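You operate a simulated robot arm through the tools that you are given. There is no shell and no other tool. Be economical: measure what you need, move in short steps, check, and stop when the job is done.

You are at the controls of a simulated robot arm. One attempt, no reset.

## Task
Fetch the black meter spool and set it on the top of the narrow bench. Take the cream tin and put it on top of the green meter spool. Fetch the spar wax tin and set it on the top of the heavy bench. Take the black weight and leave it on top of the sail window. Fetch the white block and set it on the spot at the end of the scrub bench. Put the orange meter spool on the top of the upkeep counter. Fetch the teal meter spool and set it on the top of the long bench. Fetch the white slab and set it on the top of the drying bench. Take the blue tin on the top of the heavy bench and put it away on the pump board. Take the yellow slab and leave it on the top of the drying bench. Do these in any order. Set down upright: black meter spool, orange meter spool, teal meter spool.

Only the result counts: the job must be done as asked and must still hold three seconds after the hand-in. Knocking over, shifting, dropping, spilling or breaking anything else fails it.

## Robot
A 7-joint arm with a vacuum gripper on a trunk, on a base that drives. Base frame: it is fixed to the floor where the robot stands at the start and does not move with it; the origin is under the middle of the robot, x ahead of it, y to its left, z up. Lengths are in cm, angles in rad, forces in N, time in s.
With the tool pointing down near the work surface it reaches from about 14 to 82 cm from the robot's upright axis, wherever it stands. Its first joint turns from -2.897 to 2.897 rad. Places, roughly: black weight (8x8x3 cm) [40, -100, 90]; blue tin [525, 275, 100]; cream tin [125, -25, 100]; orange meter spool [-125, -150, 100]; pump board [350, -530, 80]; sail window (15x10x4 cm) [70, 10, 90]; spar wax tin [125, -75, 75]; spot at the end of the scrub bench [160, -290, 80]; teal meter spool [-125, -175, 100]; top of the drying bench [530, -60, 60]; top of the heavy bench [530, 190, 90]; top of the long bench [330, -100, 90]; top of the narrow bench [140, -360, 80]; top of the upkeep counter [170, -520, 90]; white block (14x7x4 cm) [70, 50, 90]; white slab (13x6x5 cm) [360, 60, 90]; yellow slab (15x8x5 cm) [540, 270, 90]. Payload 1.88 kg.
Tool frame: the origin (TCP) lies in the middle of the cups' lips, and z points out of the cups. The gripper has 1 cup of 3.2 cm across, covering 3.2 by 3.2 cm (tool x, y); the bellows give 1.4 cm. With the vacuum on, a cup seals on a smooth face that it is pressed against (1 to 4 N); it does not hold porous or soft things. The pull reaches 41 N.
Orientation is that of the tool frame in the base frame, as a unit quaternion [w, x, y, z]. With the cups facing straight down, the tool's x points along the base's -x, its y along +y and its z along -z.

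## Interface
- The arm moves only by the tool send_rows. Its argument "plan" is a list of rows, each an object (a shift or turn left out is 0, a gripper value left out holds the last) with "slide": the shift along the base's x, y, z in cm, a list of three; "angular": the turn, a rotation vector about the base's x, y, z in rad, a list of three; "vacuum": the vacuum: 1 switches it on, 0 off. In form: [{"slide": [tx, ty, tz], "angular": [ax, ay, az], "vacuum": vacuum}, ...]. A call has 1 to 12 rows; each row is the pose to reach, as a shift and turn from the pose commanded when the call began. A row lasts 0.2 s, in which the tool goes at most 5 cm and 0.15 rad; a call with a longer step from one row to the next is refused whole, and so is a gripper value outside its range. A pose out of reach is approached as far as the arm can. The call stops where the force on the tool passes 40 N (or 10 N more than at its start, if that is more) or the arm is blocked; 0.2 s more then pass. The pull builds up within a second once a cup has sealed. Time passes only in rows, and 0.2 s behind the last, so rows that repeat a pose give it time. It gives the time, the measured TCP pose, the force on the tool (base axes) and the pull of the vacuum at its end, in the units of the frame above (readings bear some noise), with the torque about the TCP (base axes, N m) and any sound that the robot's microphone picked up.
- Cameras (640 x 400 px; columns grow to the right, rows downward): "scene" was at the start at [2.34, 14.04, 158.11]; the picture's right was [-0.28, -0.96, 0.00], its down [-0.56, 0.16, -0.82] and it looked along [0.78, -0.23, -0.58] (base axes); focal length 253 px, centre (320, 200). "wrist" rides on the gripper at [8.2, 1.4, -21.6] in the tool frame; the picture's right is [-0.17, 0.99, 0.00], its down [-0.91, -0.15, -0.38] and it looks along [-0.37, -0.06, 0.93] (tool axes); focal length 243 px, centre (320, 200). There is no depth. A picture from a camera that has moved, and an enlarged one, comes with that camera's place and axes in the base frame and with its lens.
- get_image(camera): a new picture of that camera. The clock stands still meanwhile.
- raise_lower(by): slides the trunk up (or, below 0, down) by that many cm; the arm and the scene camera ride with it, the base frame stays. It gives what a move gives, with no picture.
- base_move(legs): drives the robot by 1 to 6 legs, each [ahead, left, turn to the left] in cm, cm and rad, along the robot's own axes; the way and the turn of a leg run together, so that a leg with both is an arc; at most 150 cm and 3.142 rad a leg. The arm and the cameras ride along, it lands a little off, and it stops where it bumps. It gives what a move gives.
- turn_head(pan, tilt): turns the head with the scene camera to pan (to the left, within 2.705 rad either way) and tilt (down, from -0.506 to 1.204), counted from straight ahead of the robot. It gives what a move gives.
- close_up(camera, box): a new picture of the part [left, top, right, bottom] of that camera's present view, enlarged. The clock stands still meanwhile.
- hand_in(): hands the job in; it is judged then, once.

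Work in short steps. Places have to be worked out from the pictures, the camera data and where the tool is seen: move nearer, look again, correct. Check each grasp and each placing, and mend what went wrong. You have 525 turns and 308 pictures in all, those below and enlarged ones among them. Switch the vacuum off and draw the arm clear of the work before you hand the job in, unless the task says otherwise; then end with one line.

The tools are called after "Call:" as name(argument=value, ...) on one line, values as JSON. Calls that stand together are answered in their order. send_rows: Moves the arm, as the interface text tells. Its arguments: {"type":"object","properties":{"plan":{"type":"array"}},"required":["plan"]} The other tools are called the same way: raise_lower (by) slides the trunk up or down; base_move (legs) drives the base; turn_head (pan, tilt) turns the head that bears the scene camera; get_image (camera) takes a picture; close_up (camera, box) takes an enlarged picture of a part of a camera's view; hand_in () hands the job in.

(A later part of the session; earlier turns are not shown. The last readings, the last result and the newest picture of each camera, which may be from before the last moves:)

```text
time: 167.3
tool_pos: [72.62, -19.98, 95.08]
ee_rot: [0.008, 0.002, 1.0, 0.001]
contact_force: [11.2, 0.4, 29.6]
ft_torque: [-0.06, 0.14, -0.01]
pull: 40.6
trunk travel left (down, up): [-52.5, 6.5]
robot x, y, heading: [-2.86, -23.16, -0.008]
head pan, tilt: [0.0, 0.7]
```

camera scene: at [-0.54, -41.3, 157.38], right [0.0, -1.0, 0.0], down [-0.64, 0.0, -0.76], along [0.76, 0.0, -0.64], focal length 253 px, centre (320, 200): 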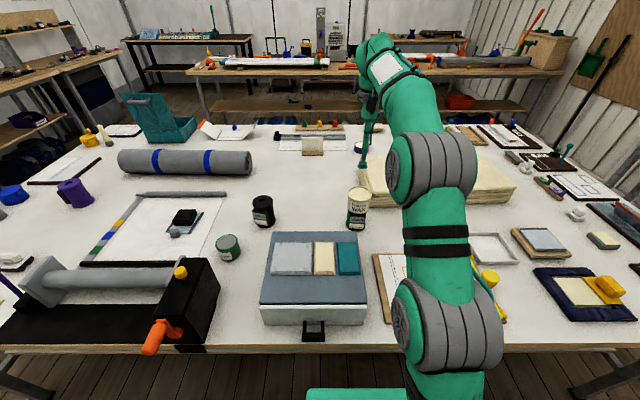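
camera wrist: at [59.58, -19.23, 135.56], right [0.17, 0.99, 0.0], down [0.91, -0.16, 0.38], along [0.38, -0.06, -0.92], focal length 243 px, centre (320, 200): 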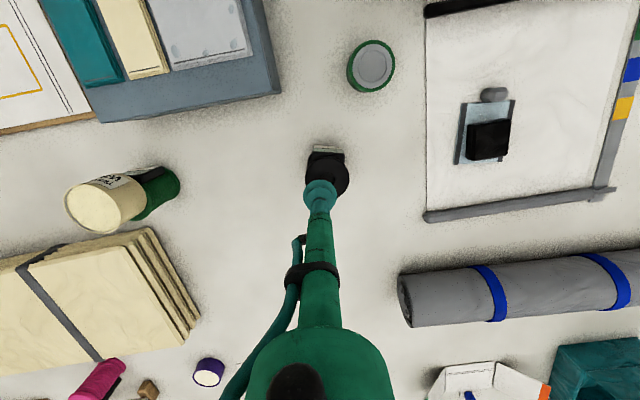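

It sealed. Lift carefully.

Call:
send_rows(plan=[{"slide": [0, 0, 0.5]}, {"slide": [0, 0, 2]}, {"slide": [0, 0, 5]}, {"slide": [0, 0, 9]}, {"slide": [-2, 0, 13]}, {"slide": [-5, 0, 16.5]}, {"slide": [-9, 0, 19]}, {"slide": [-13, 0, 21]}, {"slide": [-17, 0, 23]}, {"slide": [-21, 0, 24]}, {"slide": [-25, 0, 25]}, {"slide": [-29, 0, 25]}])

Call:
get_image(camera="scene")

```text
time: 169.9
tool_pos: [43.33, -20.08, 119.57]
ee_rot: [0.005, 0.002, 1.0, 0.0]
contact_force: [-0.6, -0.8, -2.3]
ft_torque: [-0.03, 0.0, 0.01]
pull: 40.6
trunk travel left (down, up): [-52.5, 6.5]
robot x, y, heading: [-2.32, -22.75, -0.006]
head pan, tilt: [0.0, 0.7]
```

```text
232 pictures are left
camera scene: at [-0.39, -6.54, 157.39], right [-0.01, -1.0, 0.0], down [-0.64, 0.0, -0.76], along [0.76, 0.0, -0.64], focal length 253 px, centre (320, 200)
```

scene: 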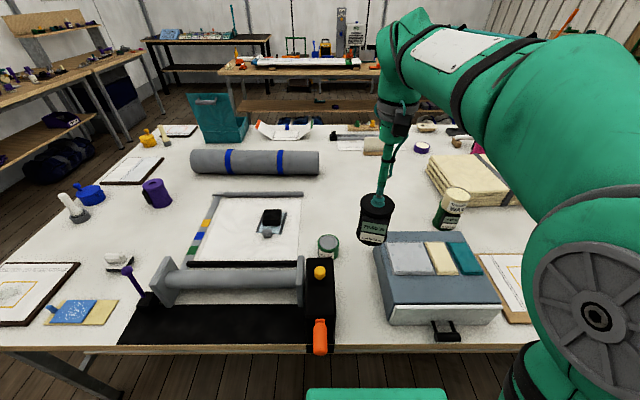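

Held upright. Retract, back off, and drive to the doorway.

Call:
send_rows(plan=[{"slide": [-4, 0, 0]}, {"slide": [-8, 0, 1]}, {"slide": [-12, 0, 2]}])

Call:
base_move(legs=[[-28, 0, 0], [0, 0, -1.565], [100, 0, 0], [100, 0, 0], [70, 0, 0]])

Call:
turn_head(pan=0.5, tilt=0.4)

Call:
get_image(camera="scene")

Call:
turn_head(pan=-0.4, tilt=0.4)

Call:
get_image(camera="scene")

```text
time: 170.7
tool_pos: [31.59, -20.01, 121.8]
ee_rot: [0.005, 0.002, 1.0, 0.001]
contact_force: [0.0, 1.5, -3.0]
ft_torque: [-0.05, -0.01, 0.01]
pull: 40.6
trunk travel left (down, up): [-52.5, 6.5]
robot x, y, heading: [-2.97, -23.42, -0.002]
head pan, tilt: [0.0, 0.7]
```

```text
time: 189.4
tool_pos: [-17.18, -325.27, 121.66]
ee_rot: [0.004, 0.69, 0.724, -0.003]
contact_force: [-0.2, 0.8, -2.3]
ft_torque: [-0.03, 0.01, -0.04]
pull: 41.4
trunk travel left (down, up): [-52.5, 6.5]
robot x, y, heading: [-22.36, -291.13, -1.52]
head pan, tilt: [0.0, 0.7]
```

```text
time: 190.3
tool_pos: [-17.1, -325.26, 121.72]
ee_rot: [0.004, 0.69, 0.724, -0.003]
contact_force: [-0.3, 0.7, -2.6]
ft_torque: [-0.03, 0.01, -0.01]
pull: 41.3
trunk travel left (down, up): [-52.5, 6.5]
robot x, y, heading: [-22.03, -291.23, -1.523]
head pan, tilt: [0.499, 0.4]
```

```text
231 pictures are left
camera scene: at [-1.3, -292.08, 160.07], right [-0.85, -0.52, 0.0], down [-0.2, 0.33, -0.92], along [0.48, -0.79, -0.39], focal length 253 px, centre (320, 200)
```

scene: 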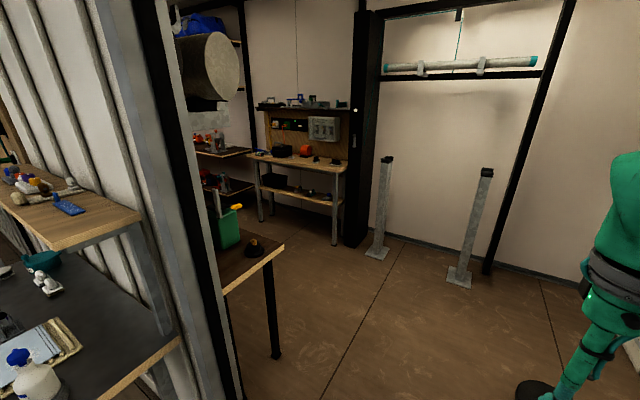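

```text
time: 191.5
tool_pos: [-17.2, -325.23, 121.76]
ee_rot: [0.003, 0.69, 0.724, -0.003]
contact_force: [0.1, 0.4, -3.0]
ft_torque: [-0.01, -0.03, 0.03]
pull: 40.7
trunk travel left (down, up): [-52.5, 6.5]
robot x, y, heading: [-22.44, -290.95, -1.522]
head pan, tilt: [-0.4, 0.4]
```

```text
230 pictures are left
camera scene: at [-9.3, -292.86, 160.07], right [-0.94, 0.34, 0.0], down [0.13, 0.37, -0.92], along [-0.32, -0.86, -0.39], focal length 253 px, centre (320, 200)
```

scene: 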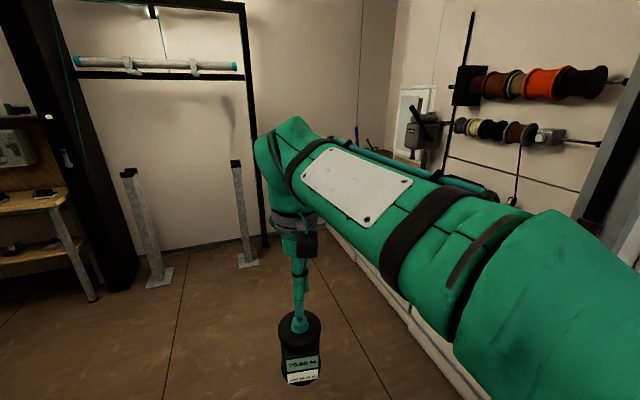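

The narrow bench lies behind the wall (x from ~70, y −335…−375). Drive through the doorway and turn to face it.

Call:
base_move(legs=[[70, 0, -0.045], [72, 0, 0], [0, 0, 1.57], [0, 0, 1.57]])

Call:
turn_head(pan=-0.6, tilt=0.4)

Call:
get_image(camera="scene")

Call:
turn_head(pan=-1.6, tilt=0.4)

Call:
get_image(camera="scene")

```text
time: 206.6
tool_pos: [-23.98, -400.29, 121.62]
ee_rot: [-0.002, 0.713, -0.701, -0.003]
contact_force: [0.8, -0.9, -2.3]
ft_torque: [0.0, 0.0, -0.01]
pull: 41.0
trunk travel left (down, up): [-52.5, 6.5]
robot x, y, heading: [-19.86, -434.29, 1.589]
head pan, tilt: [-0.4, 0.4]
```

```text
time: 207.4
tool_pos: [-24.1, -400.15, 121.79]
ee_rot: [-0.002, 0.713, -0.701, -0.004]
contact_force: [0.3, -0.2, -1.8]
ft_torque: [0.01, -0.03, -0.01]
pull: 40.6
trunk travel left (down, up): [-52.5, 6.5]
robot x, y, heading: [-19.88, -434.86, 1.586]
head pan, tilt: [-0.6, 0.4]
```

```text
229 pictures are left
camera scene: at [-31.48, -433.06, 160.07], right [0.83, -0.55, 0.0], down [-0.21, -0.32, -0.92], along [0.51, 0.77, -0.39], focal length 253 px, centre (320, 200)
```

scene: 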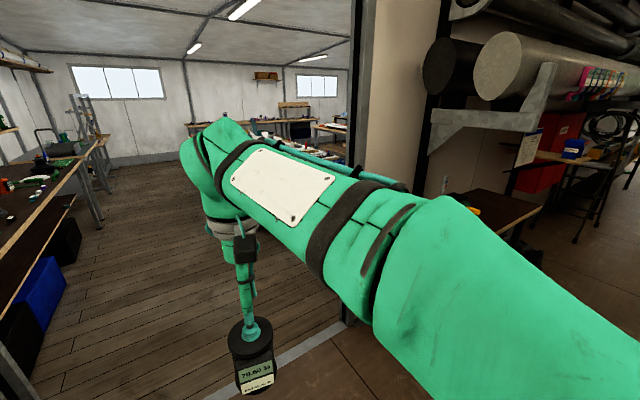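

```text
time: 208.6
tool_pos: [-24.12, -400.13, 121.72]
ee_rot: [-0.003, 0.714, -0.701, -0.004]
contact_force: [0.1, 0.3, -2.2]
ft_torque: [0.01, -0.01, 0.01]
pull: 41.3
trunk travel left (down, up): [-52.5, 6.5]
robot x, y, heading: [-19.81, -434.43, 1.586]
head pan, tilt: [-1.6, 0.4]
```

```text
228 pictures are left
camera scene: at [-27.31, -440.91, 160.07], right [-0.01, -1.0, 0.0], down [-0.39, 0.0, -0.92], along [0.92, -0.01, -0.39], focal length 253 px, centre (320, 200)
```

scene: 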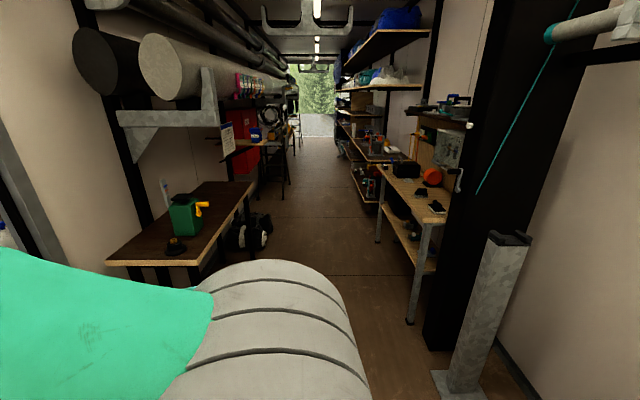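

Narrow bench spans x 74–187, y −340…−382, z≈85, with pipes overhead (~z 140+). I raise the tool, lower the trunk 30 cm to keep the elbow beneath the rack, then strafe right.

Call:
send_rows(plan=[{"slide": [0, 0, 4.5]}, {"slide": [0, 0, 9]}, {"slide": [0, 0, 13.5]}, {"slide": [0, 0, 18]}])

Call:
raise_lower(by=-30)

Call:
base_move(legs=[[0, -80, -0.016], [0, -75, 0]])

Call:
turn_head(pan=0.0, tilt=0.5)

Call:
get_image(camera="scene")

Call:
get_image(camera="wrist")

```text
time: 209.6
tool_pos: [-23.91, -400.25, 138.63]
ee_rot: [-0.002, 0.713, -0.701, -0.004]
contact_force: [0.2, -0.1, -2.4]
ft_torque: [0.02, 0.03, 0.0]
pull: 40.8
out of reach, approached as far as the arm can: row 4
trunk travel left (down, up): [-52.5, 6.5]
robot x, y, heading: [-19.9, -434.39, 1.59]
head pan, tilt: [-1.6, 0.4]
```

```text
time: 212.6
tool_pos: [-23.88, -400.22, 108.71]
ee_rot: [-0.002, 0.714, -0.701, -0.004]
contact_force: [0.2, -0.4, -2.2]
ft_torque: [0.03, -0.02, 0.01]
pull: 40.8
trunk travel left (down, up): [-22.5, 36.5]
robot x, y, heading: [-20.38, -434.63, 1.583]
head pan, tilt: [-1.6, 0.4]
```

```text
time: 220.6
tool_pos: [131.77, -400.76, 108.74]
ee_rot: [0.002, -0.706, 0.709, 0.004]
contact_force: [-0.6, -1.0, -2.4]
ft_torque: [0.03, -0.03, -0.03]
pull: 40.5
trunk travel left (down, up): [-22.5, 36.5]
robot x, y, heading: [134.56, -435.08, 1.563]
head pan, tilt: [-1.6, 0.4]
```

```text
time: 222.3
tool_pos: [131.77, -400.7, 108.76]
ee_rot: [0.003, -0.705, 0.709, 0.003]
contact_force: [0.7, -0.4, -2.7]
ft_torque: [0.0, 0.0, 0.03]
pull: 40.8
trunk travel left (down, up): [-22.5, 36.5]
robot x, y, heading: [134.99, -435.01, 1.561]
head pan, tilt: [0.0, 0.499]
```

```text
227 pictures are left
camera scene: at [118.31, -431.95, 129.16], right [1.0, -0.01, 0.0], down [0.0, -0.48, -0.88], along [0.0, 0.88, -0.48], focal length 253 px, centre (320, 200)
```

scene: 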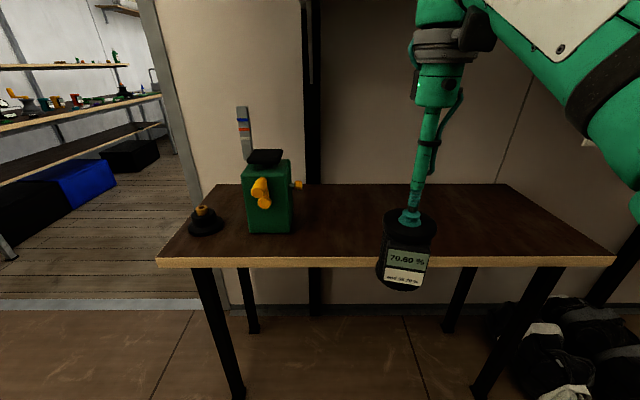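

```text
226 pictures are left
camera wrist: at [130.5, -409.22, 130.27], right [-0.99, 0.17, 0.0], down [0.16, 0.91, 0.38], along [0.06, 0.38, -0.92], focal length 243 px, centre (320, 200)
```

wrist: 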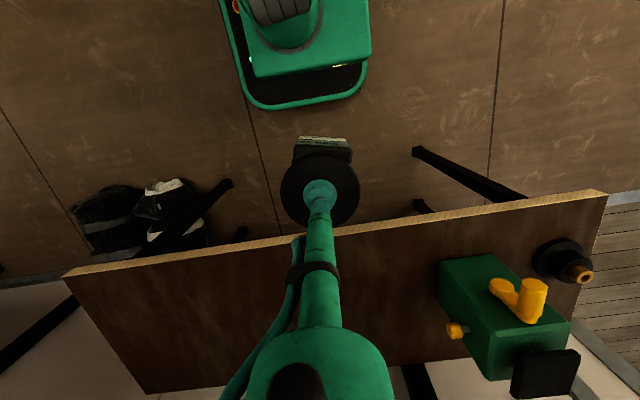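

Bench top ≈ z 82, front y≈−379. Extend over it to y≈−363.

Call:
send_rows(plan=[{"slide": [1, 4.5, 0]}, {"slide": [2, 9, 0]}, {"slide": [3, 13.5, 0]}, {"slide": [4, 18, 0]}, {"slide": [5, 22.5, 0]}, {"slide": [6, 27, 0]}, {"slide": [6, 31.5, 0]}, {"slide": [6, 36, 0]}, {"slide": [6, 37.5, -3]}, {"slide": [6, 37.5, -6]}, {"slide": [6, 37.5, -9]}])

Call:
get_image(camera="scene")

```text
time: 224.7
tool_pos: [137.49, -367.42, 95.97]
ee_rot: [0.003, -0.706, 0.708, 0.005]
contact_force: [-0.5, 0.3, -1.3]
ft_torque: [0.1, 0.0, -0.02]
pull: 40.4
out of reach, approached as far as the arm can: row 3, 4, 5, 6, 7, 8, 9, 10, 11
trunk travel left (down, up): [-22.5, 36.5]
robot x, y, heading: [134.84, -435.01, 1.564]
head pan, tilt: [0.0, 0.499]
```

```text
225 pictures are left
camera scene: at [118.31, -431.98, 129.16], right [1.0, 0.0, 0.0], down [0.0, -0.48, -0.88], along [0.0, 0.88, -0.48], focal length 253 px, centre (320, 200)
```

scene: 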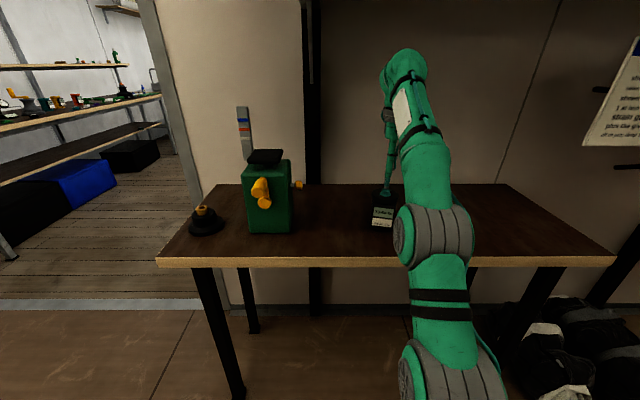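

The spool hangs over the bench interior at y≈−367. Lower in small steps until contact.

Call:
send_rows(plan=[{"slide": [0, 0, -0.7]}, {"slide": [0, 0, -1.4]}, {"slide": [0, 0, -1.9]}])

Call:
close_up(camera="scene", box=[340, 170, 430, 240])

```text
time: 225.5
tool_pos: [137.61, -367.57, 94.36]
ee_rot: [0.006, -0.705, 0.709, 0.006]
contact_force: [-1.8, 12.0, 33.5]
ft_torque: [-0.1, 0.08, -0.02]
pull: 40.6
trunk travel left (down, up): [-22.5, 36.5]
robot x, y, heading: [134.53, -435.32, 1.568]
head pan, tilt: [0.0, 0.499]
```

```text
5.71 times, centred on (385, 205) of scene
camera zoom: at [118.29, -432.05, 129.2], right [1.0, 0.0, 0.0], down [0.0, -0.48, -0.88], along [0.0, 0.88, -0.48], focal length 1444 px, centre (-51, 171)
```

zoom: 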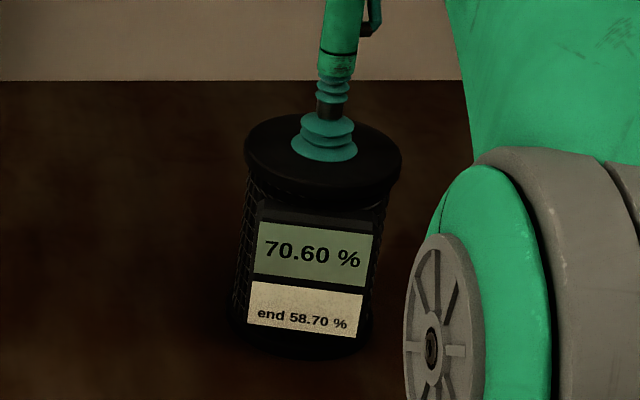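

On the bench. Ease up slightly, release, rise.

Call:
send_rows(plan=[{"slide": [0, 0, 0.5]}, {"slide": [0, 0, 0.6], "vacuum": 0}, {"slide": [0, 0, 0.6]}, {"slide": [0, 0, 0.6]}, {"slide": [0, 0, 0.8]}, {"slide": [0, 0, 1.5]}, {"slide": [0, 0, 4]}, {"slide": [0, -2, 8]}, {"slide": [0, -6, 10]}, {"slide": [0, -10, 12]}])

Call:
close_up(camera="scene", box=[240, 130, 460, 270])

```text
time: 227.7
tool_pos: [137.64, -376.72, 103.36]
ee_rot: [-0.001, -0.705, 0.709, 0.001]
contact_force: [0.3, 1.2, -1.0]
ft_torque: [-0.29, 0.01, 0.0]
pull: 0.1
out of reach, approached as far as the arm can: row 7, 8, 9, 10
trunk travel left (down, up): [-22.5, 36.5]
robot x, y, heading: [134.84, -435.33, 1.569]
head pan, tilt: [0.0, 0.499]
```

```text
2.86 times, centred on (350, 200) of scene
camera zoom: at [118.32, -431.74, 129.14], right [1.0, 0.0, 0.0], down [0.0, -0.48, -0.88], along [0.0, 0.88, -0.48], focal length 722 px, centre (234, 200)
```

zoom: 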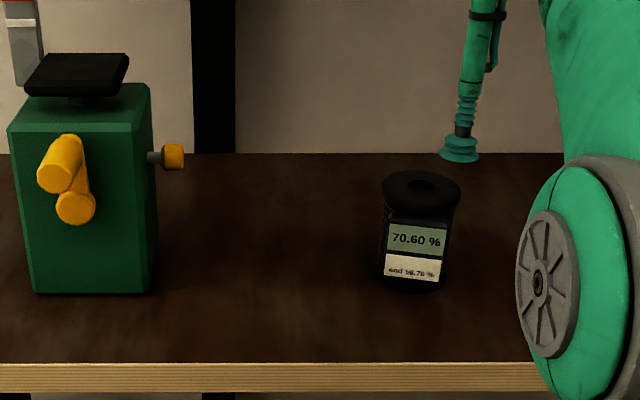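

Black spool stands on the narrow bench. Retract, strafe back to the doorway, raise the trunk and go to the dark bench for the orange spool.

Call:
send_rows(plan=[{"slide": [0, -4, 1]}, {"slide": [-1, -8, 2]}, {"slide": [-2, -12, 3]}, {"slide": [-3, -16, 3]}, {"slide": [-3, -20, 3]}, {"slide": [-3, -24, 3]}])

Call:
base_move(legs=[[0, 80, 0], [0, 76, 0]])

Call:
raise_lower(by=30)

Call:
base_move(legs=[[140, 0, 0], [125, 0, 0], [0, 0, 1.57]])

Call:
turn_head(pan=0.0, tilt=0.5)

Call:
get_image(camera="scene")

```text
time: 229.1
tool_pos: [134.66, -401.05, 106.76]
ee_rot: [0.002, -0.705, 0.709, 0.003]
contact_force: [0.2, 0.6, -0.2]
ft_torque: [-0.09, 0.0, 0.03]
pull: 0.0
trunk travel left (down, up): [-22.5, 36.5]
robot x, y, heading: [134.7, -435.59, 1.566]
head pan, tilt: [0.0, 0.499]
```

```text
time: 237.1
tool_pos: [-22.89, -400.9, 106.81]
ee_rot: [-0.002, 0.709, -0.705, -0.003]
contact_force: [0.2, 0.1, 0.4]
ft_torque: [0.03, -0.01, 0.0]
pull: 0.0
trunk travel left (down, up): [-22.5, 36.5]
robot x, y, heading: [-22.37, -434.92, 1.568]
head pan, tilt: [0.0, 0.499]
```

```text
time: 240.1
tool_pos: [-23.0, -400.97, 136.89]
ee_rot: [-0.003, 0.709, -0.705, -0.004]
contact_force: [0.2, -0.4, -0.1]
ft_torque: [-0.02, 0.01, -0.01]
pull: 0.0
trunk travel left (down, up): [-52.5, 6.5]
robot x, y, heading: [-21.93, -435.24, 1.572]
head pan, tilt: [0.0, 0.499]
```

```text
time: 257.1
tool_pos: [-60.24, -164.23, 136.83]
ee_rot: [0.002, 1.0, -0.001, -0.004]
contact_force: [-0.5, -1.0, -0.4]
ft_torque: [-0.01, 0.03, 0.0]
pull: 0.1
trunk travel left (down, up): [-52.5, 6.5]
robot x, y, heading: [-25.99, -163.65, 3.138]
head pan, tilt: [0.0, 0.499]
```

```text
time: 257.7
tool_pos: [-60.32, -164.2, 136.76]
ee_rot: [0.001, 1.0, -0.001, -0.005]
contact_force: [0.4, 0.4, 0.5]
ft_torque: [0.0, 0.01, 0.0]
pull: 0.1
trunk travel left (down, up): [-52.5, 6.5]
robot x, y, heading: [-26.39, -163.72, 3.141]
head pan, tilt: [0.0, 0.499]
```

```text
222 pictures are left
camera scene: at [-29.3, -180.17, 159.16], right [0.0, 1.0, 0.0], down [0.48, 0.0, -0.88], along [-0.88, 0.0, -0.48], focal length 253 px, centre (320, 200)
```

scene: 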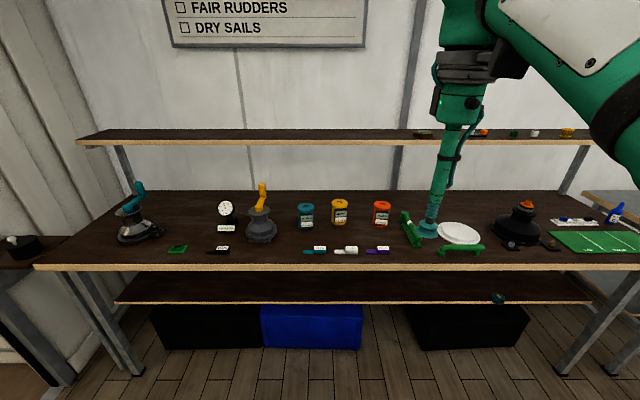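

Orange spool is near [-137,-150], teal near [-135,-187]. Drive closer and look with both cameras.

Call:
base_move(legs=[[34, -13, 0]])

Call:
send_rows(plan=[{"slide": [-4, 0, -2.5]}, {"slide": [-8, 0, -5]}, {"slide": [-12, 0, -7.5]}, {"slide": [-16, 0, -10]}, {"slide": [-20, 0, -12.5]}, {"slide": [-24, 0, -15]}, {"slide": [-28, 0, -17]}])

Call:
get_image(camera="scene")

Call:
get_image(camera="wrist")

```text
time: 260.0
tool_pos: [-93.93, -151.44, 136.87]
ee_rot: [0.001, 1.0, 0.002, -0.004]
contact_force: [-0.2, 0.6, -0.1]
ft_torque: [0.02, -0.03, -0.01]
pull: 0.0
trunk travel left (down, up): [-52.5, 6.5]
robot x, y, heading: [-59.65, -150.67, -3.138]
head pan, tilt: [0.0, 0.499]
```

```text
time: 261.6
tool_pos: [-121.84, -151.4, 119.87]
ee_rot: [0.002, 1.0, 0.003, -0.005]
contact_force: [-0.2, -0.5, 0.0]
ft_torque: [0.02, 0.02, 0.01]
pull: 0.2
trunk travel left (down, up): [-52.5, 6.5]
robot x, y, heading: [-59.69, -150.61, -3.134]
head pan, tilt: [0.0, 0.499]
```

```text
221 pictures are left
camera scene: at [-62.81, -167.16, 159.16], right [-0.01, 1.0, 0.0], down [0.48, 0.0, -0.88], along [-0.88, -0.01, -0.48], focal length 253 px, centre (320, 200)
```

scene: 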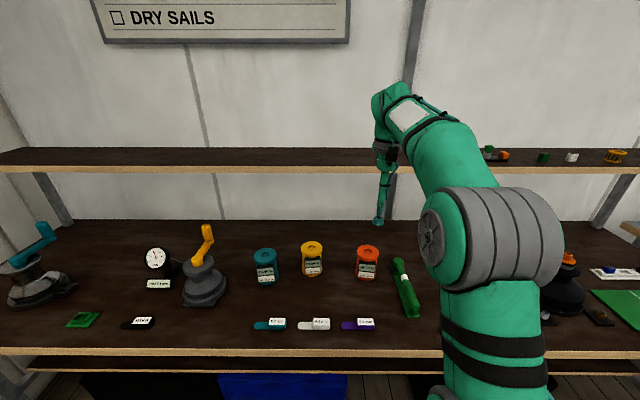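

```text
220 pictures are left
camera wrist: at [-113.41, -152.8, 141.49], right [-0.16, -0.99, 0.0], down [-0.91, 0.15, 0.38], along [-0.38, 0.06, -0.92], focal length 243 px, centre (320, 200)
```

wrist: 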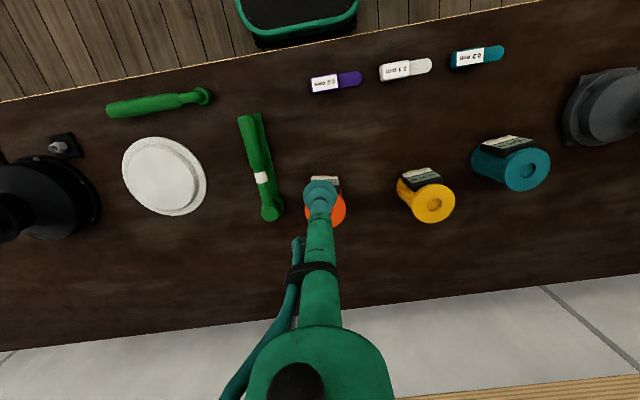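

Orange spool top triangulates to [-132.7,-151.2,101]; shelf front at x≈−148, z≈126 leaves room. Hover at z≈104.5.

Call:
send_rows(plan=[{"slide": [-4, 0, -2.5]}, {"slide": [-8, 0, -5]}, {"slide": [-10.9, 0.1, -8.5]}, {"slide": [-10.9, 0.1, -12.5]}, {"slide": [-10.9, 0.1, -15.3]}])

Call:
close_up(camera="scene", box=[330, 220, 410, 270])

Call:
close_up(camera="wrist", box=[272, 150, 368, 210])

```text
time: 262.8
tool_pos: [-132.78, -151.32, 104.47]
ee_rot: [0.001, 1.0, 0.003, -0.004]
contact_force: [-0.2, 0.9, 0.2]
ft_torque: [-0.02, 0.03, -0.01]
pull: 0.1
trunk travel left (down, up): [-52.5, 6.5]
robot x, y, heading: [-59.29, -150.95, -3.139]
head pan, tilt: [0.0, 0.499]
```

```text
8.00 times, centred on (370, 245) of scene
camera zoom: at [-62.76, -167.17, 159.16], right [-0.01, 1.0, 0.0], down [0.48, 0.0, -0.88], along [-0.88, -0.01, -0.48], focal length 2022 px, centre (-80, -160)
```

zoom: 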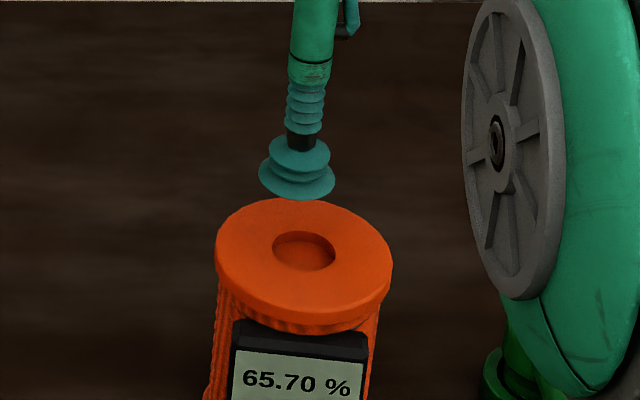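

```text
6.67 times, centred on (320, 180) of wrist
camera zoom: at [-124.37, -152.77, 126.03], right [-0.16, -0.99, 0.0], down [-0.91, 0.15, 0.38], along [-0.38, 0.06, -0.92], focal length 1618 px, centre (320, 333)
```

zoom: 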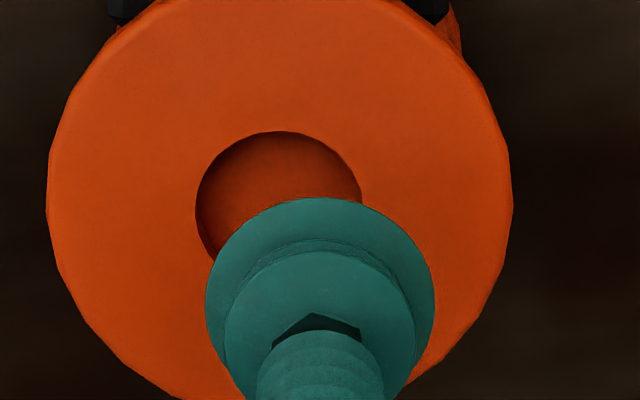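

Corrections: +0.27 x, +0.66 y, face 3.9 cm below. Apply with vacuum on.

Call:
send_rows(plan=[{"slide": [0.27, 0.66, 0]}, {"slide": [0.27, 0.66, -2], "vacuum": 1}, {"slide": [0.27, 0.66, -3.4]}, {"slide": [0.27, 0.66, -4]}, {"slide": [0.27, 0.66, -4.2]}, {"slide": [0.27, 0.66, -4.2]}, {"slide": [0.27, 0.66, -4.2]}])

```text
time: 264.4
tool_pos: [-132.64, -150.67, 100.44]
ee_rot: [0.001, 1.0, 0.002, -0.006]
contact_force: [-5.6, 1.5, 12.6]
ft_torque: [0.04, -0.03, 0.03]
pull: 40.7
trunk travel left (down, up): [-52.5, 6.5]
robot x, y, heading: [-60.33, -150.86, -3.133]
head pan, tilt: [0.0, 0.499]
```

Sealed. Lift and retract toward the robot.

Call:
send_rows(plan=[{"slide": [0, 0, 0.5]}, {"slide": [0, 0, 2]}, {"slide": [0, 0, 5]}, {"slide": [1, 0, 9]}, {"slide": [4, 0, 12.5]}, {"slide": [8, 0, 15]}, {"slide": [12, 0, 17]}, {"slide": [16.5, 0, 18]}, {"slide": [21, 0, 19]}, {"slide": [25.5, 0, 20]}, {"slide": [30, 0, 21]}, {"slide": [34.5, 0, 21]}])

Call:
send_rows(plan=[{"slide": [3.5, 0, 0]}, {"slide": [3.5, 0, 4]}, {"slide": [3.5, 0, 8]}, {"slide": [3.5, 0, 12]}, {"slide": [3.5, 0, 16]}])

Call:
get_image(camera="scene")

```text
time: 267.0
tool_pos: [-97.8, -150.34, 121.31]
ee_rot: [0.001, 1.0, 0.002, -0.005]
contact_force: [1.0, 0.4, -2.1]
ft_torque: [0.03, 0.02, 0.03]
pull: 41.0
trunk travel left (down, up): [-52.5, 6.5]
robot x, y, heading: [-59.46, -150.78, -3.138]
head pan, tilt: [0.0, 0.499]
```

```text
time: 268.2
tool_pos: [-94.54, -150.52, 137.48]
ee_rot: [0.001, 1.0, 0.002, -0.005]
contact_force: [0.1, -0.5, -2.5]
ft_torque: [0.0, 0.01, 0.03]
pull: 40.9
trunk travel left (down, up): [-52.5, 6.5]
robot x, y, heading: [-59.81, -150.82, -3.136]
head pan, tilt: [0.0, 0.499]
```

```text
217 pictures are left
camera scene: at [-62.78, -167.16, 159.15], right [-0.01, 1.0, 0.0], down [0.48, 0.0, -0.88], along [-0.88, -0.01, -0.48], focal length 253 px, centre (320, 200)
```

scene: 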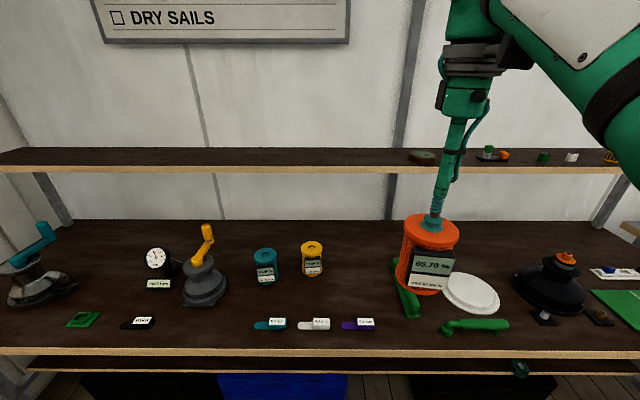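

Orange spool held. Drive back through the doorway to the upkeep counter.

Call:
base_move(legs=[[-36, 0, 0], [0, 0, 1.565], [145, 0, 0], [142, 0, 0]])

Call:
turn_head(pan=0.9, tilt=0.4)

Call:
get_image(camera="scene")

```text
time: 287.8
tool_pos: [-27.65, -473.03, 137.42]
ee_rot: [0.003, 0.709, 0.705, -0.003]
contact_force: [0.6, 0.2, -2.4]
ft_torque: [-0.01, -0.04, -0.01]
pull: 40.8
trunk travel left (down, up): [-52.5, 6.5]
robot x, y, heading: [-27.0, -438.02, -1.576]
head pan, tilt: [0.0, 0.499]
```

```text
time: 289.0
tool_pos: [-27.6, -472.93, 137.42]
ee_rot: [0.004, 0.709, 0.705, -0.002]
contact_force: [-0.6, -0.6, -2.9]
ft_torque: [0.04, 0.01, 0.0]
pull: 40.8
trunk travel left (down, up): [-52.5, 6.5]
robot x, y, heading: [-26.96, -438.46, -1.573]
head pan, tilt: [0.901, 0.4]
```

```text
216 pictures are left
camera scene: at [-3.48, -437.92, 160.07], right [-0.62, -0.78, 0.0], down [-0.3, 0.24, -0.92], along [0.72, -0.58, -0.39], focal length 253 px, centre (320, 200)
```

scene: 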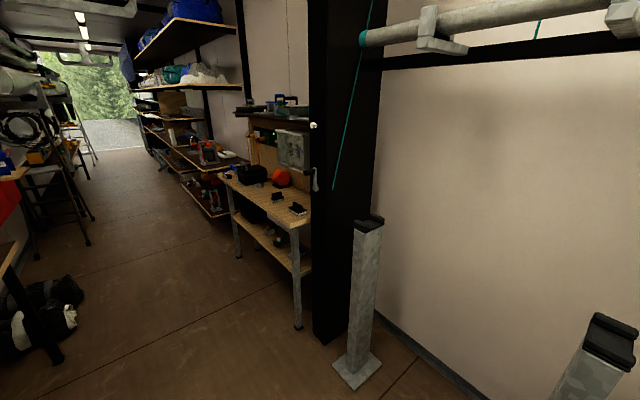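

Path is clear. Strafe left to the counter and look.

Call:
base_move(legs=[[0, 90, 0.003], [0, 85, 0]])

Call:
turn_head(pan=0.0, tilt=0.55)

Call:
get_image(camera="scene")

Call:
get_image(camera="wrist")

```text
time: 297.7
tool_pos: [143.93, -474.82, 137.42]
ee_rot: [0.004, 0.714, 0.7, -0.003]
contact_force: [0.3, 0.8, -1.6]
ft_torque: [0.01, -0.02, -0.01]
pull: 40.8
trunk travel left (down, up): [-52.5, 6.5]
robot x, y, heading: [144.98, -440.2, -1.592]
head pan, tilt: [0.901, 0.4]
```

```text
time: 298.9
tool_pos: [143.91, -474.85, 137.39]
ee_rot: [0.004, 0.714, 0.7, -0.002]
contact_force: [-0.3, 0.0, -1.9]
ft_torque: [0.0, -0.01, 0.03]
pull: 40.6
trunk travel left (down, up): [-52.5, 6.5]
robot x, y, heading: [145.1, -440.41, -1.591]
head pan, tilt: [0.0, 0.55]
```

```text
215 pictures are left
camera scene: at [161.33, -443.33, 158.7], right [-1.0, 0.02, 0.0], down [0.01, 0.52, -0.85], along [-0.02, -0.85, -0.52], focal length 253 px, centre (320, 200)
```

scene: 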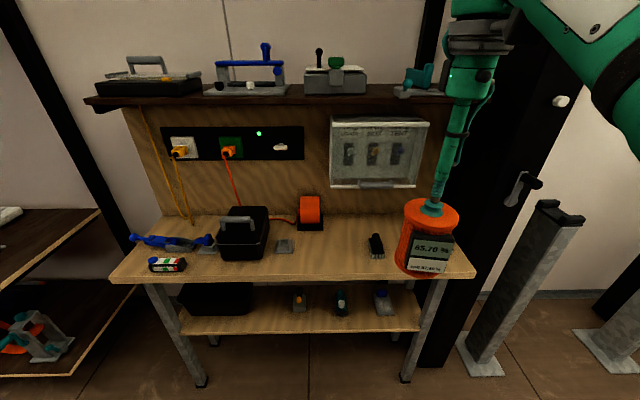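

```text
214 pictures are left
camera wrist: at [145.44, -466.67, 159.04], right [0.98, -0.19, 0.0], down [-0.17, -0.91, 0.38], along [-0.07, -0.38, -0.92], focal length 243 px, centre (320, 200)
```

wrist: 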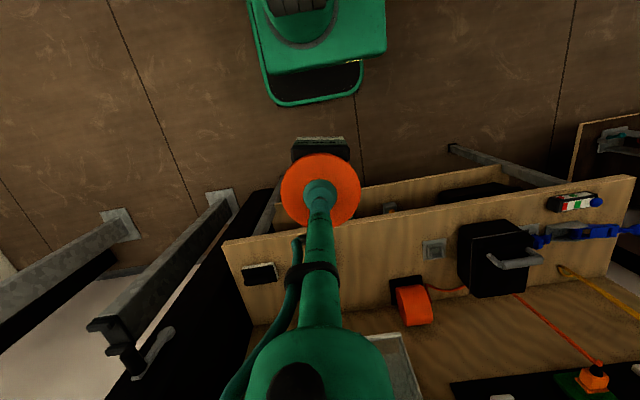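

Free spot on the counter near [155,-513]. Move over at z≈116 and re-check.

Call:
send_rows(plan=[{"slide": [1.5, -3.5, -2.5]}, {"slide": [3, -7, -5]}, {"slide": [4.5, -10.5, -7.5]}, {"slide": [6, -14, -10]}, {"slide": [7.5, -17.5, -12.5]}, {"slide": [9, -21, -15]}, {"slide": [10, -24.5, -17.5]}, {"slide": [11, -28, -20]}, {"slide": [11, -32, -21.5]}, {"slide": [11, -36, -21.5]}, {"slide": [11, -37, -21.5]}])

Call:
get_image(camera="scene")

Call:
get_image(camera="wrist")

```text
time: 301.3
tool_pos: [154.98, -511.83, 116.28]
ee_rot: [0.004, 0.714, 0.7, -0.003]
contact_force: [0.0, 0.7, -1.0]
ft_torque: [-0.1, 0.0, 0.02]
pull: 40.5
trunk travel left (down, up): [-52.5, 6.5]
robot x, y, heading: [145.31, -439.91, -1.59]
head pan, tilt: [0.0, 0.55]
```

```text
213 pictures are left
camera scene: at [161.31, -443.22, 158.71], right [-1.0, 0.02, 0.0], down [0.01, 0.52, -0.85], along [-0.02, -0.85, -0.52], focal length 253 px, centre (320, 200)
```

scene: 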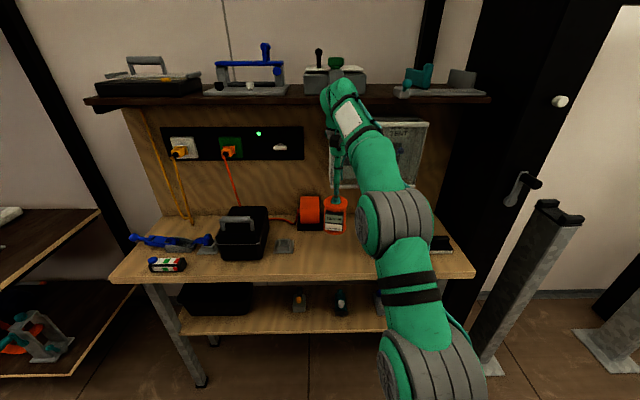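

```text
212 pictures are left
camera wrist: at [156.49, -503.57, 137.88], right [0.98, -0.19, 0.0], down [-0.17, -0.91, 0.38], along [-0.07, -0.38, -0.92], focal length 243 px, centre (320, 200)
```

wrist: 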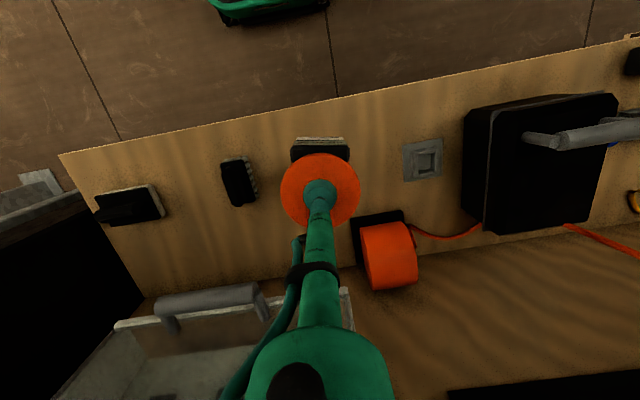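

Landing spot needs ~4 cm more inward. Shift to [153,-516] and lower in steps.

Call:
send_rows(plan=[{"slide": [-1, -2, 0]}, {"slide": [-2, -4, 0]}, {"slide": [-2, -4, -4]}, {"slide": [-2, -4, -7]}, {"slide": [-2, -4, -9]}])

Call:
close_up(camera="scene", box=[260, 180, 420, 280])

```text
time: 302.5
tool_pos: [152.83, -515.93, 107.14]
ee_rot: [0.003, 0.714, 0.7, -0.003]
contact_force: [-0.1, 0.0, -1.9]
ft_torque: [0.01, 0.04, -0.03]
pull: 40.2
out of reach, approached as far as the arm can: row 2
trunk travel left (down, up): [-52.5, 6.5]
robot x, y, heading: [144.98, -440.05, -1.59]
head pan, tilt: [0.0, 0.55]
```

```text
4.00 times, centred on (340, 230) of scene
camera zoom: at [161.32, -443.33, 158.7], right [-1.0, 0.02, 0.0], down [0.01, 0.52, -0.85], along [-0.02, -0.85, -0.52], focal length 1011 px, centre (240, 80)
```

zoom: 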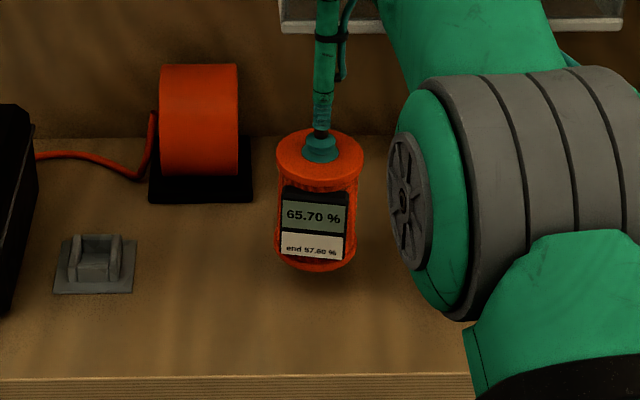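

Call:
send_rows(plan=[{"slide": [0, 0, -1.5]}, {"slide": [0, 0, -2.5]}, {"slide": [0, 0, -3.2]}])

```text
time: 303.3
tool_pos: [152.98, -515.9, 103.79]
ee_rot: [0.003, 0.714, 0.7, -0.003]
contact_force: [1.8, 0.6, -1.8]
ft_torque: [0.0, 0.01, 0.03]
pull: 40.9
trunk travel left (down, up): [-52.5, 6.5]
robot x, y, heading: [145.49, -440.44, -1.589]
head pan, tilt: [0.0, 0.55]
```

Call:
send_rows(plan=[{"slide": [0, 0, -0.7]}, {"slide": [0, 0, -1.3]}, {"slide": [0, 0, -1.8]}])

Call:
close_up(camera="scene", box=[260, 180, 420, 280])

```text
time: 304.1
tool_pos: [153.06, -516.09, 102.54]
ee_rot: [0.007, 0.713, 0.701, -0.005]
contact_force: [0.8, -4.2, 18.5]
ft_torque: [0.29, 0.01, -0.02]
pull: 40.6
trunk travel left (down, up): [-52.5, 6.5]
robot x, y, heading: [144.86, -439.95, -1.591]
head pan, tilt: [0.0, 0.55]
```

```text
4.00 times, centred on (340, 230) of scene
camera zoom: at [161.32, -443.21, 158.75], right [-1.0, 0.02, 0.0], down [0.01, 0.52, -0.85], along [-0.02, -0.85, -0.52], focal length 1011 px, centre (240, 80)
```

zoom: 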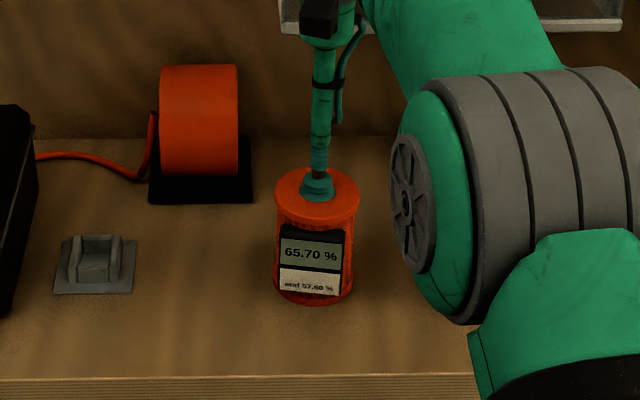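

Contact on the counter. Ease, release and rise.

Call:
send_rows(plan=[{"slide": [0, 0, 0.3], "vacuum": 0}, {"slide": [0, 0, 0.4]}, {"slide": [0, 0, 0.4]}, {"slide": [0, 0, 0.4]}, {"slide": [0, 0, 0.8]}, {"slide": [0, 0, 2]}, {"slide": [0, 0, 5]}, {"slide": [0, 3, 8]}, {"slide": [0, 7, 10]}, {"slide": [0, 11, 12]}, {"slide": [0, 15, 14]}, {"slide": [0, 19, 16]}])

Call:
close_up(camera="scene", box=[220, 160, 460, 310])

```text
time: 306.7
tool_pos: [152.77, -497.0, 117.85]
ee_rot: [0.004, 0.714, 0.7, -0.003]
contact_force: [0.3, 0.7, 0.1]
ft_torque: [0.05, 0.01, -0.03]
pull: 0.1
trunk travel left (down, up): [-52.5, 6.5]
robot x, y, heading: [145.5, -440.16, -1.593]
head pan, tilt: [0.0, 0.55]
```

```text
2.67 times, centred on (340, 235) of scene
camera zoom: at [161.32, -443.31, 158.7], right [-1.0, 0.02, 0.0], down [0.01, 0.52, -0.85], along [-0.02, -0.85, -0.52], focal length 674 px, centre (267, 107)
```

zoom: 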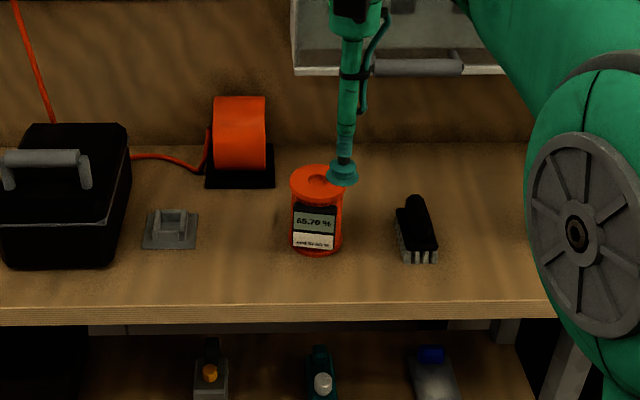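

Orange spool placed upright. Before leaving, I look along the corridor toward the pump board for later.

Call:
send_rows(plan=[{"slide": [-1, 4.5, 2]}, {"slide": [-2, 9, 4]}, {"slide": [-3, 13.5, 6]}, {"slide": [-4, 18, 8]}, {"slide": [-5, 22, 10]}])

Call:
turn_head(pan=1.1, tilt=0.35)

Call:
get_image(camera="scene")

```text
refused: row 1 steps farther than a row can; nothing moved
```

```text
time: 308.0
tool_pos: [152.88, -497.0, 117.84]
ee_rot: [0.004, 0.715, 0.7, -0.003]
contact_force: [1.5, -0.6, -0.1]
ft_torque: [0.01, -0.04, 0.01]
pull: 0.1
trunk travel left (down, up): [-52.5, 6.5]
robot x, y, heading: [144.96, -440.29, -1.592]
head pan, tilt: [1.1, 0.351]
```

```text
208 pictures are left
camera scene: at [169.71, -438.75, 160.53], right [-0.47, -0.88, 0.0], down [-0.3, 0.16, -0.94], along [0.83, -0.44, -0.34], focal length 253 px, centre (320, 200)
```

scene: 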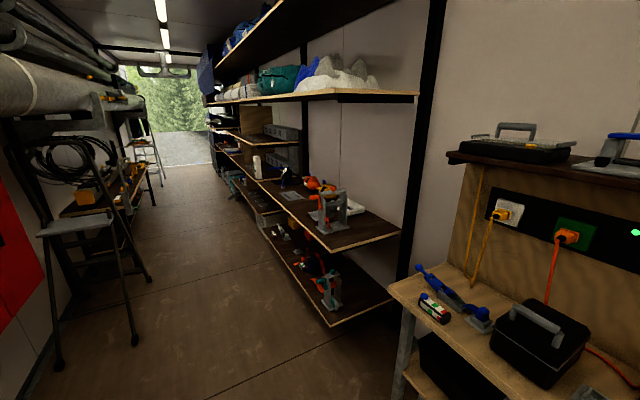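

Now retract (smaller steps) and drive back for the teal spool.

Call:
send_rows(plan=[{"slide": [-1, 4, 2]}, {"slide": [-2, 8, 4]}, {"slide": [-3, 12, 6]}, {"slide": [-4, 16, 8]}, {"slide": [-5, 20, 10]}, {"slide": [-5, 22, 12]}])

Call:
base_move(legs=[[0, -85, 0.02], [0, -84, 0], [0, 0, 3.14], [140, 0, 0], [115, 0, 0], [0, 0, 1.57]])

Call:
turn_head(pan=0.0, tilt=0.5)

Call:
get_image(camera="scene")

```text
time: 309.4
tool_pos: [147.85, -475.08, 129.92]
ee_rot: [0.004, 0.714, 0.7, -0.002]
contact_force: [0.3, 0.0, -0.1]
ft_torque: [0.04, -0.05, -0.02]
pull: 0.1
trunk travel left (down, up): [-52.5, 6.5]
robot x, y, heading: [145.19, -440.26, -1.587]
head pan, tilt: [1.1, 0.351]
```

```text
time: 341.4
tool_pos: [-66.81, -187.34, 130.03]
ee_rot: [0.001, 0.999, 0.033, -0.005]
contact_force: [0.7, 0.4, 0.2]
ft_torque: [0.01, 0.0, 0.01]
pull: 0.1
trunk travel left (down, up): [-52.5, 6.5]
robot x, y, heading: [-32.23, -181.54, -3.075]
head pan, tilt: [1.1, 0.351]
```

```text
time: 342.8
tool_pos: [-66.86, -187.23, 129.93]
ee_rot: [0.001, 0.999, 0.033, -0.004]
contact_force: [-0.3, -0.6, -0.2]
ft_torque: [-0.01, 0.03, -0.01]
pull: 0.1
trunk travel left (down, up): [-52.5, 6.5]
robot x, y, heading: [-32.09, -181.41, -3.077]
head pan, tilt: [0.0, 0.499]
```

```text
207 pictures are left
camera scene: at [-34.32, -197.95, 159.16], right [-0.07, 1.0, 0.0], down [0.48, 0.03, -0.88], along [-0.88, -0.06, -0.48], focal length 253 px, centre (320, 200)
```

scene: 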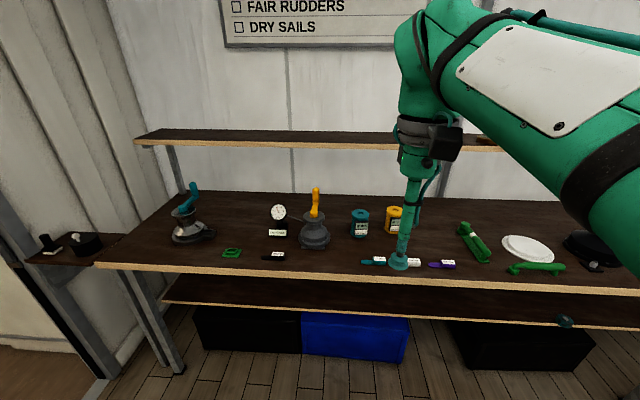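

Teal spool near [-132,-187]. Square up, drive closer, extend the tool.

Call:
base_move(legs=[[0, 0, -0.065], [29, 3, 0]])

Call:
send_rows(plan=[{"slide": [-4.5, 0, -1]}, {"slide": [-9, 0, -2]}, {"slide": [-13.5, 0, -3.5]}, {"slide": [-18, 0, -5]}, {"slide": [-22.5, 0, -6.5]}, {"slide": [-26, 0, -8]}])

Call:
get_image(camera="scene")

Call:
get_image(camera="wrist")

```text
time: 345.2
tool_pos: [-96.93, -188.43, 130.02]
ee_rot: [0.0, 1.0, 0.003, -0.005]
contact_force: [0.6, 1.0, 0.4]
ft_torque: [-0.01, -0.01, 0.01]
pull: 0.0
trunk travel left (down, up): [-52.5, 6.5]
robot x, y, heading: [-61.77, -184.62, -3.137]
head pan, tilt: [0.0, 0.499]
```

```text
time: 346.6
tool_pos: [-122.88, -188.37, 121.99]
ee_rot: [0.001, 1.0, 0.002, -0.004]
contact_force: [0.1, -0.6, 0.1]
ft_torque: [-0.02, -0.03, 0.01]
pull: 0.0
trunk travel left (down, up): [-52.5, 6.5]
robot x, y, heading: [-62.16, -184.53, -3.138]
head pan, tilt: [0.0, 0.499]
```

```text
206 pictures are left
camera scene: at [-65.08, -201.0, 159.16], right [-0.01, 1.0, 0.0], down [0.48, 0.0, -0.88], along [-0.88, 0.0, -0.48], focal length 253 px, centre (320, 200)
```

scene: 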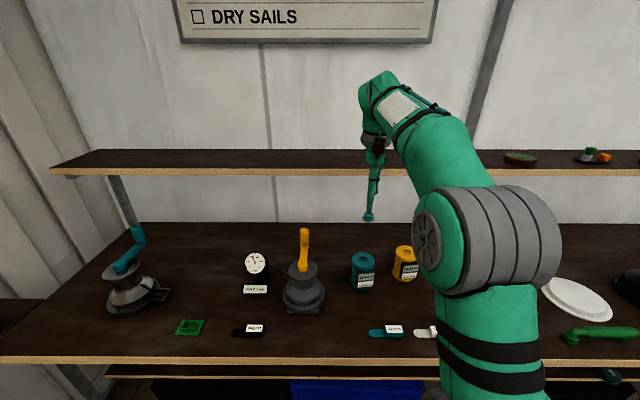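

```text
205 pictures are left
camera wrist: at [-114.54, -189.76, 143.52], right [-0.16, -0.99, 0.0], down [-0.91, 0.15, 0.38], along [-0.38, 0.06, -0.92], focal length 243 px, centre (320, 200)
```

wrist: 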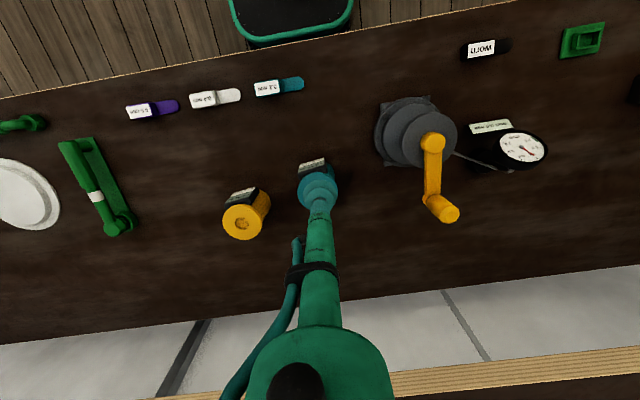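

Hover over the teal spool at [-132.3,-186.4].

Call:
send_rows(plan=[{"slide": [-4, 1, -2]}, {"slide": [-8, 2, -4.5]}, {"slide": [-9.4, 2, -9]}, {"slide": [-9.4, 2, -13.5]}, {"slide": [-9.4, 2, -17.5]}])

Call:
close_up(camera="scene", box=[325, 225, 405, 275])

Call:
close_up(camera="wrist", box=[272, 150, 368, 210])

```text
time: 347.9
tool_pos: [-132.35, -186.15, 104.45]
ee_rot: [0.001, 1.0, 0.002, -0.004]
contact_force: [-0.8, -0.8, -0.2]
ft_torque: [-0.01, -0.01, 0.03]
pull: 0.1
trunk travel left (down, up): [-52.5, 6.5]
robot x, y, heading: [-62.03, -184.44, -3.132]
head pan, tilt: [0.0, 0.499]
```

```text
8.00 times, centred on (365, 250) of scene
camera zoom: at [-65.05, -200.99, 159.16], right [-0.01, 1.0, 0.0], down [0.48, 0.0, -0.88], along [-0.88, 0.0, -0.48], focal length 2022 px, centre (-40, -200)
```

zoom: 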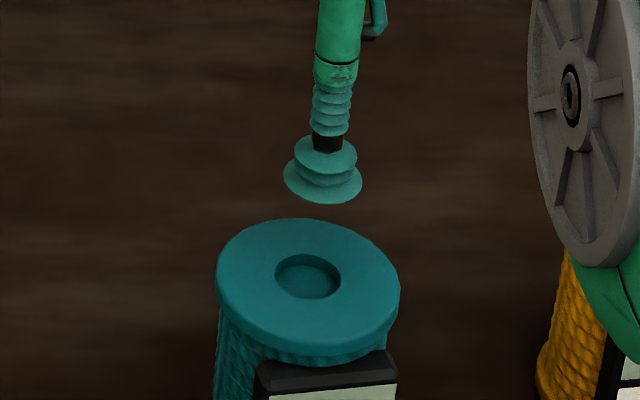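

```text
6.67 times, centred on (320, 180) of wrist
camera zoom: at [-123.82, -187.59, 125.99], right [-0.16, -0.99, 0.0], down [-0.91, 0.15, 0.38], along [-0.38, 0.06, -0.92], focal length 1618 px, centre (320, 333)
```

zoom: 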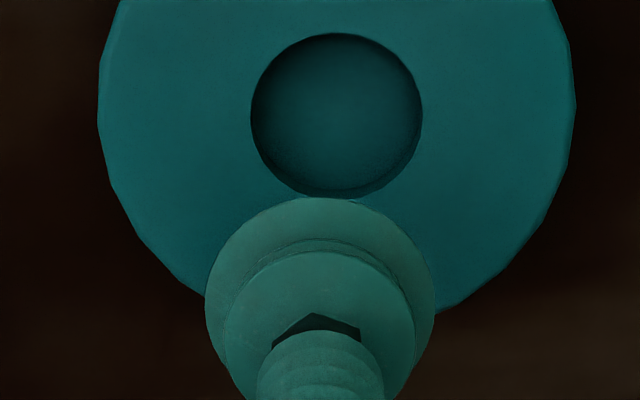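

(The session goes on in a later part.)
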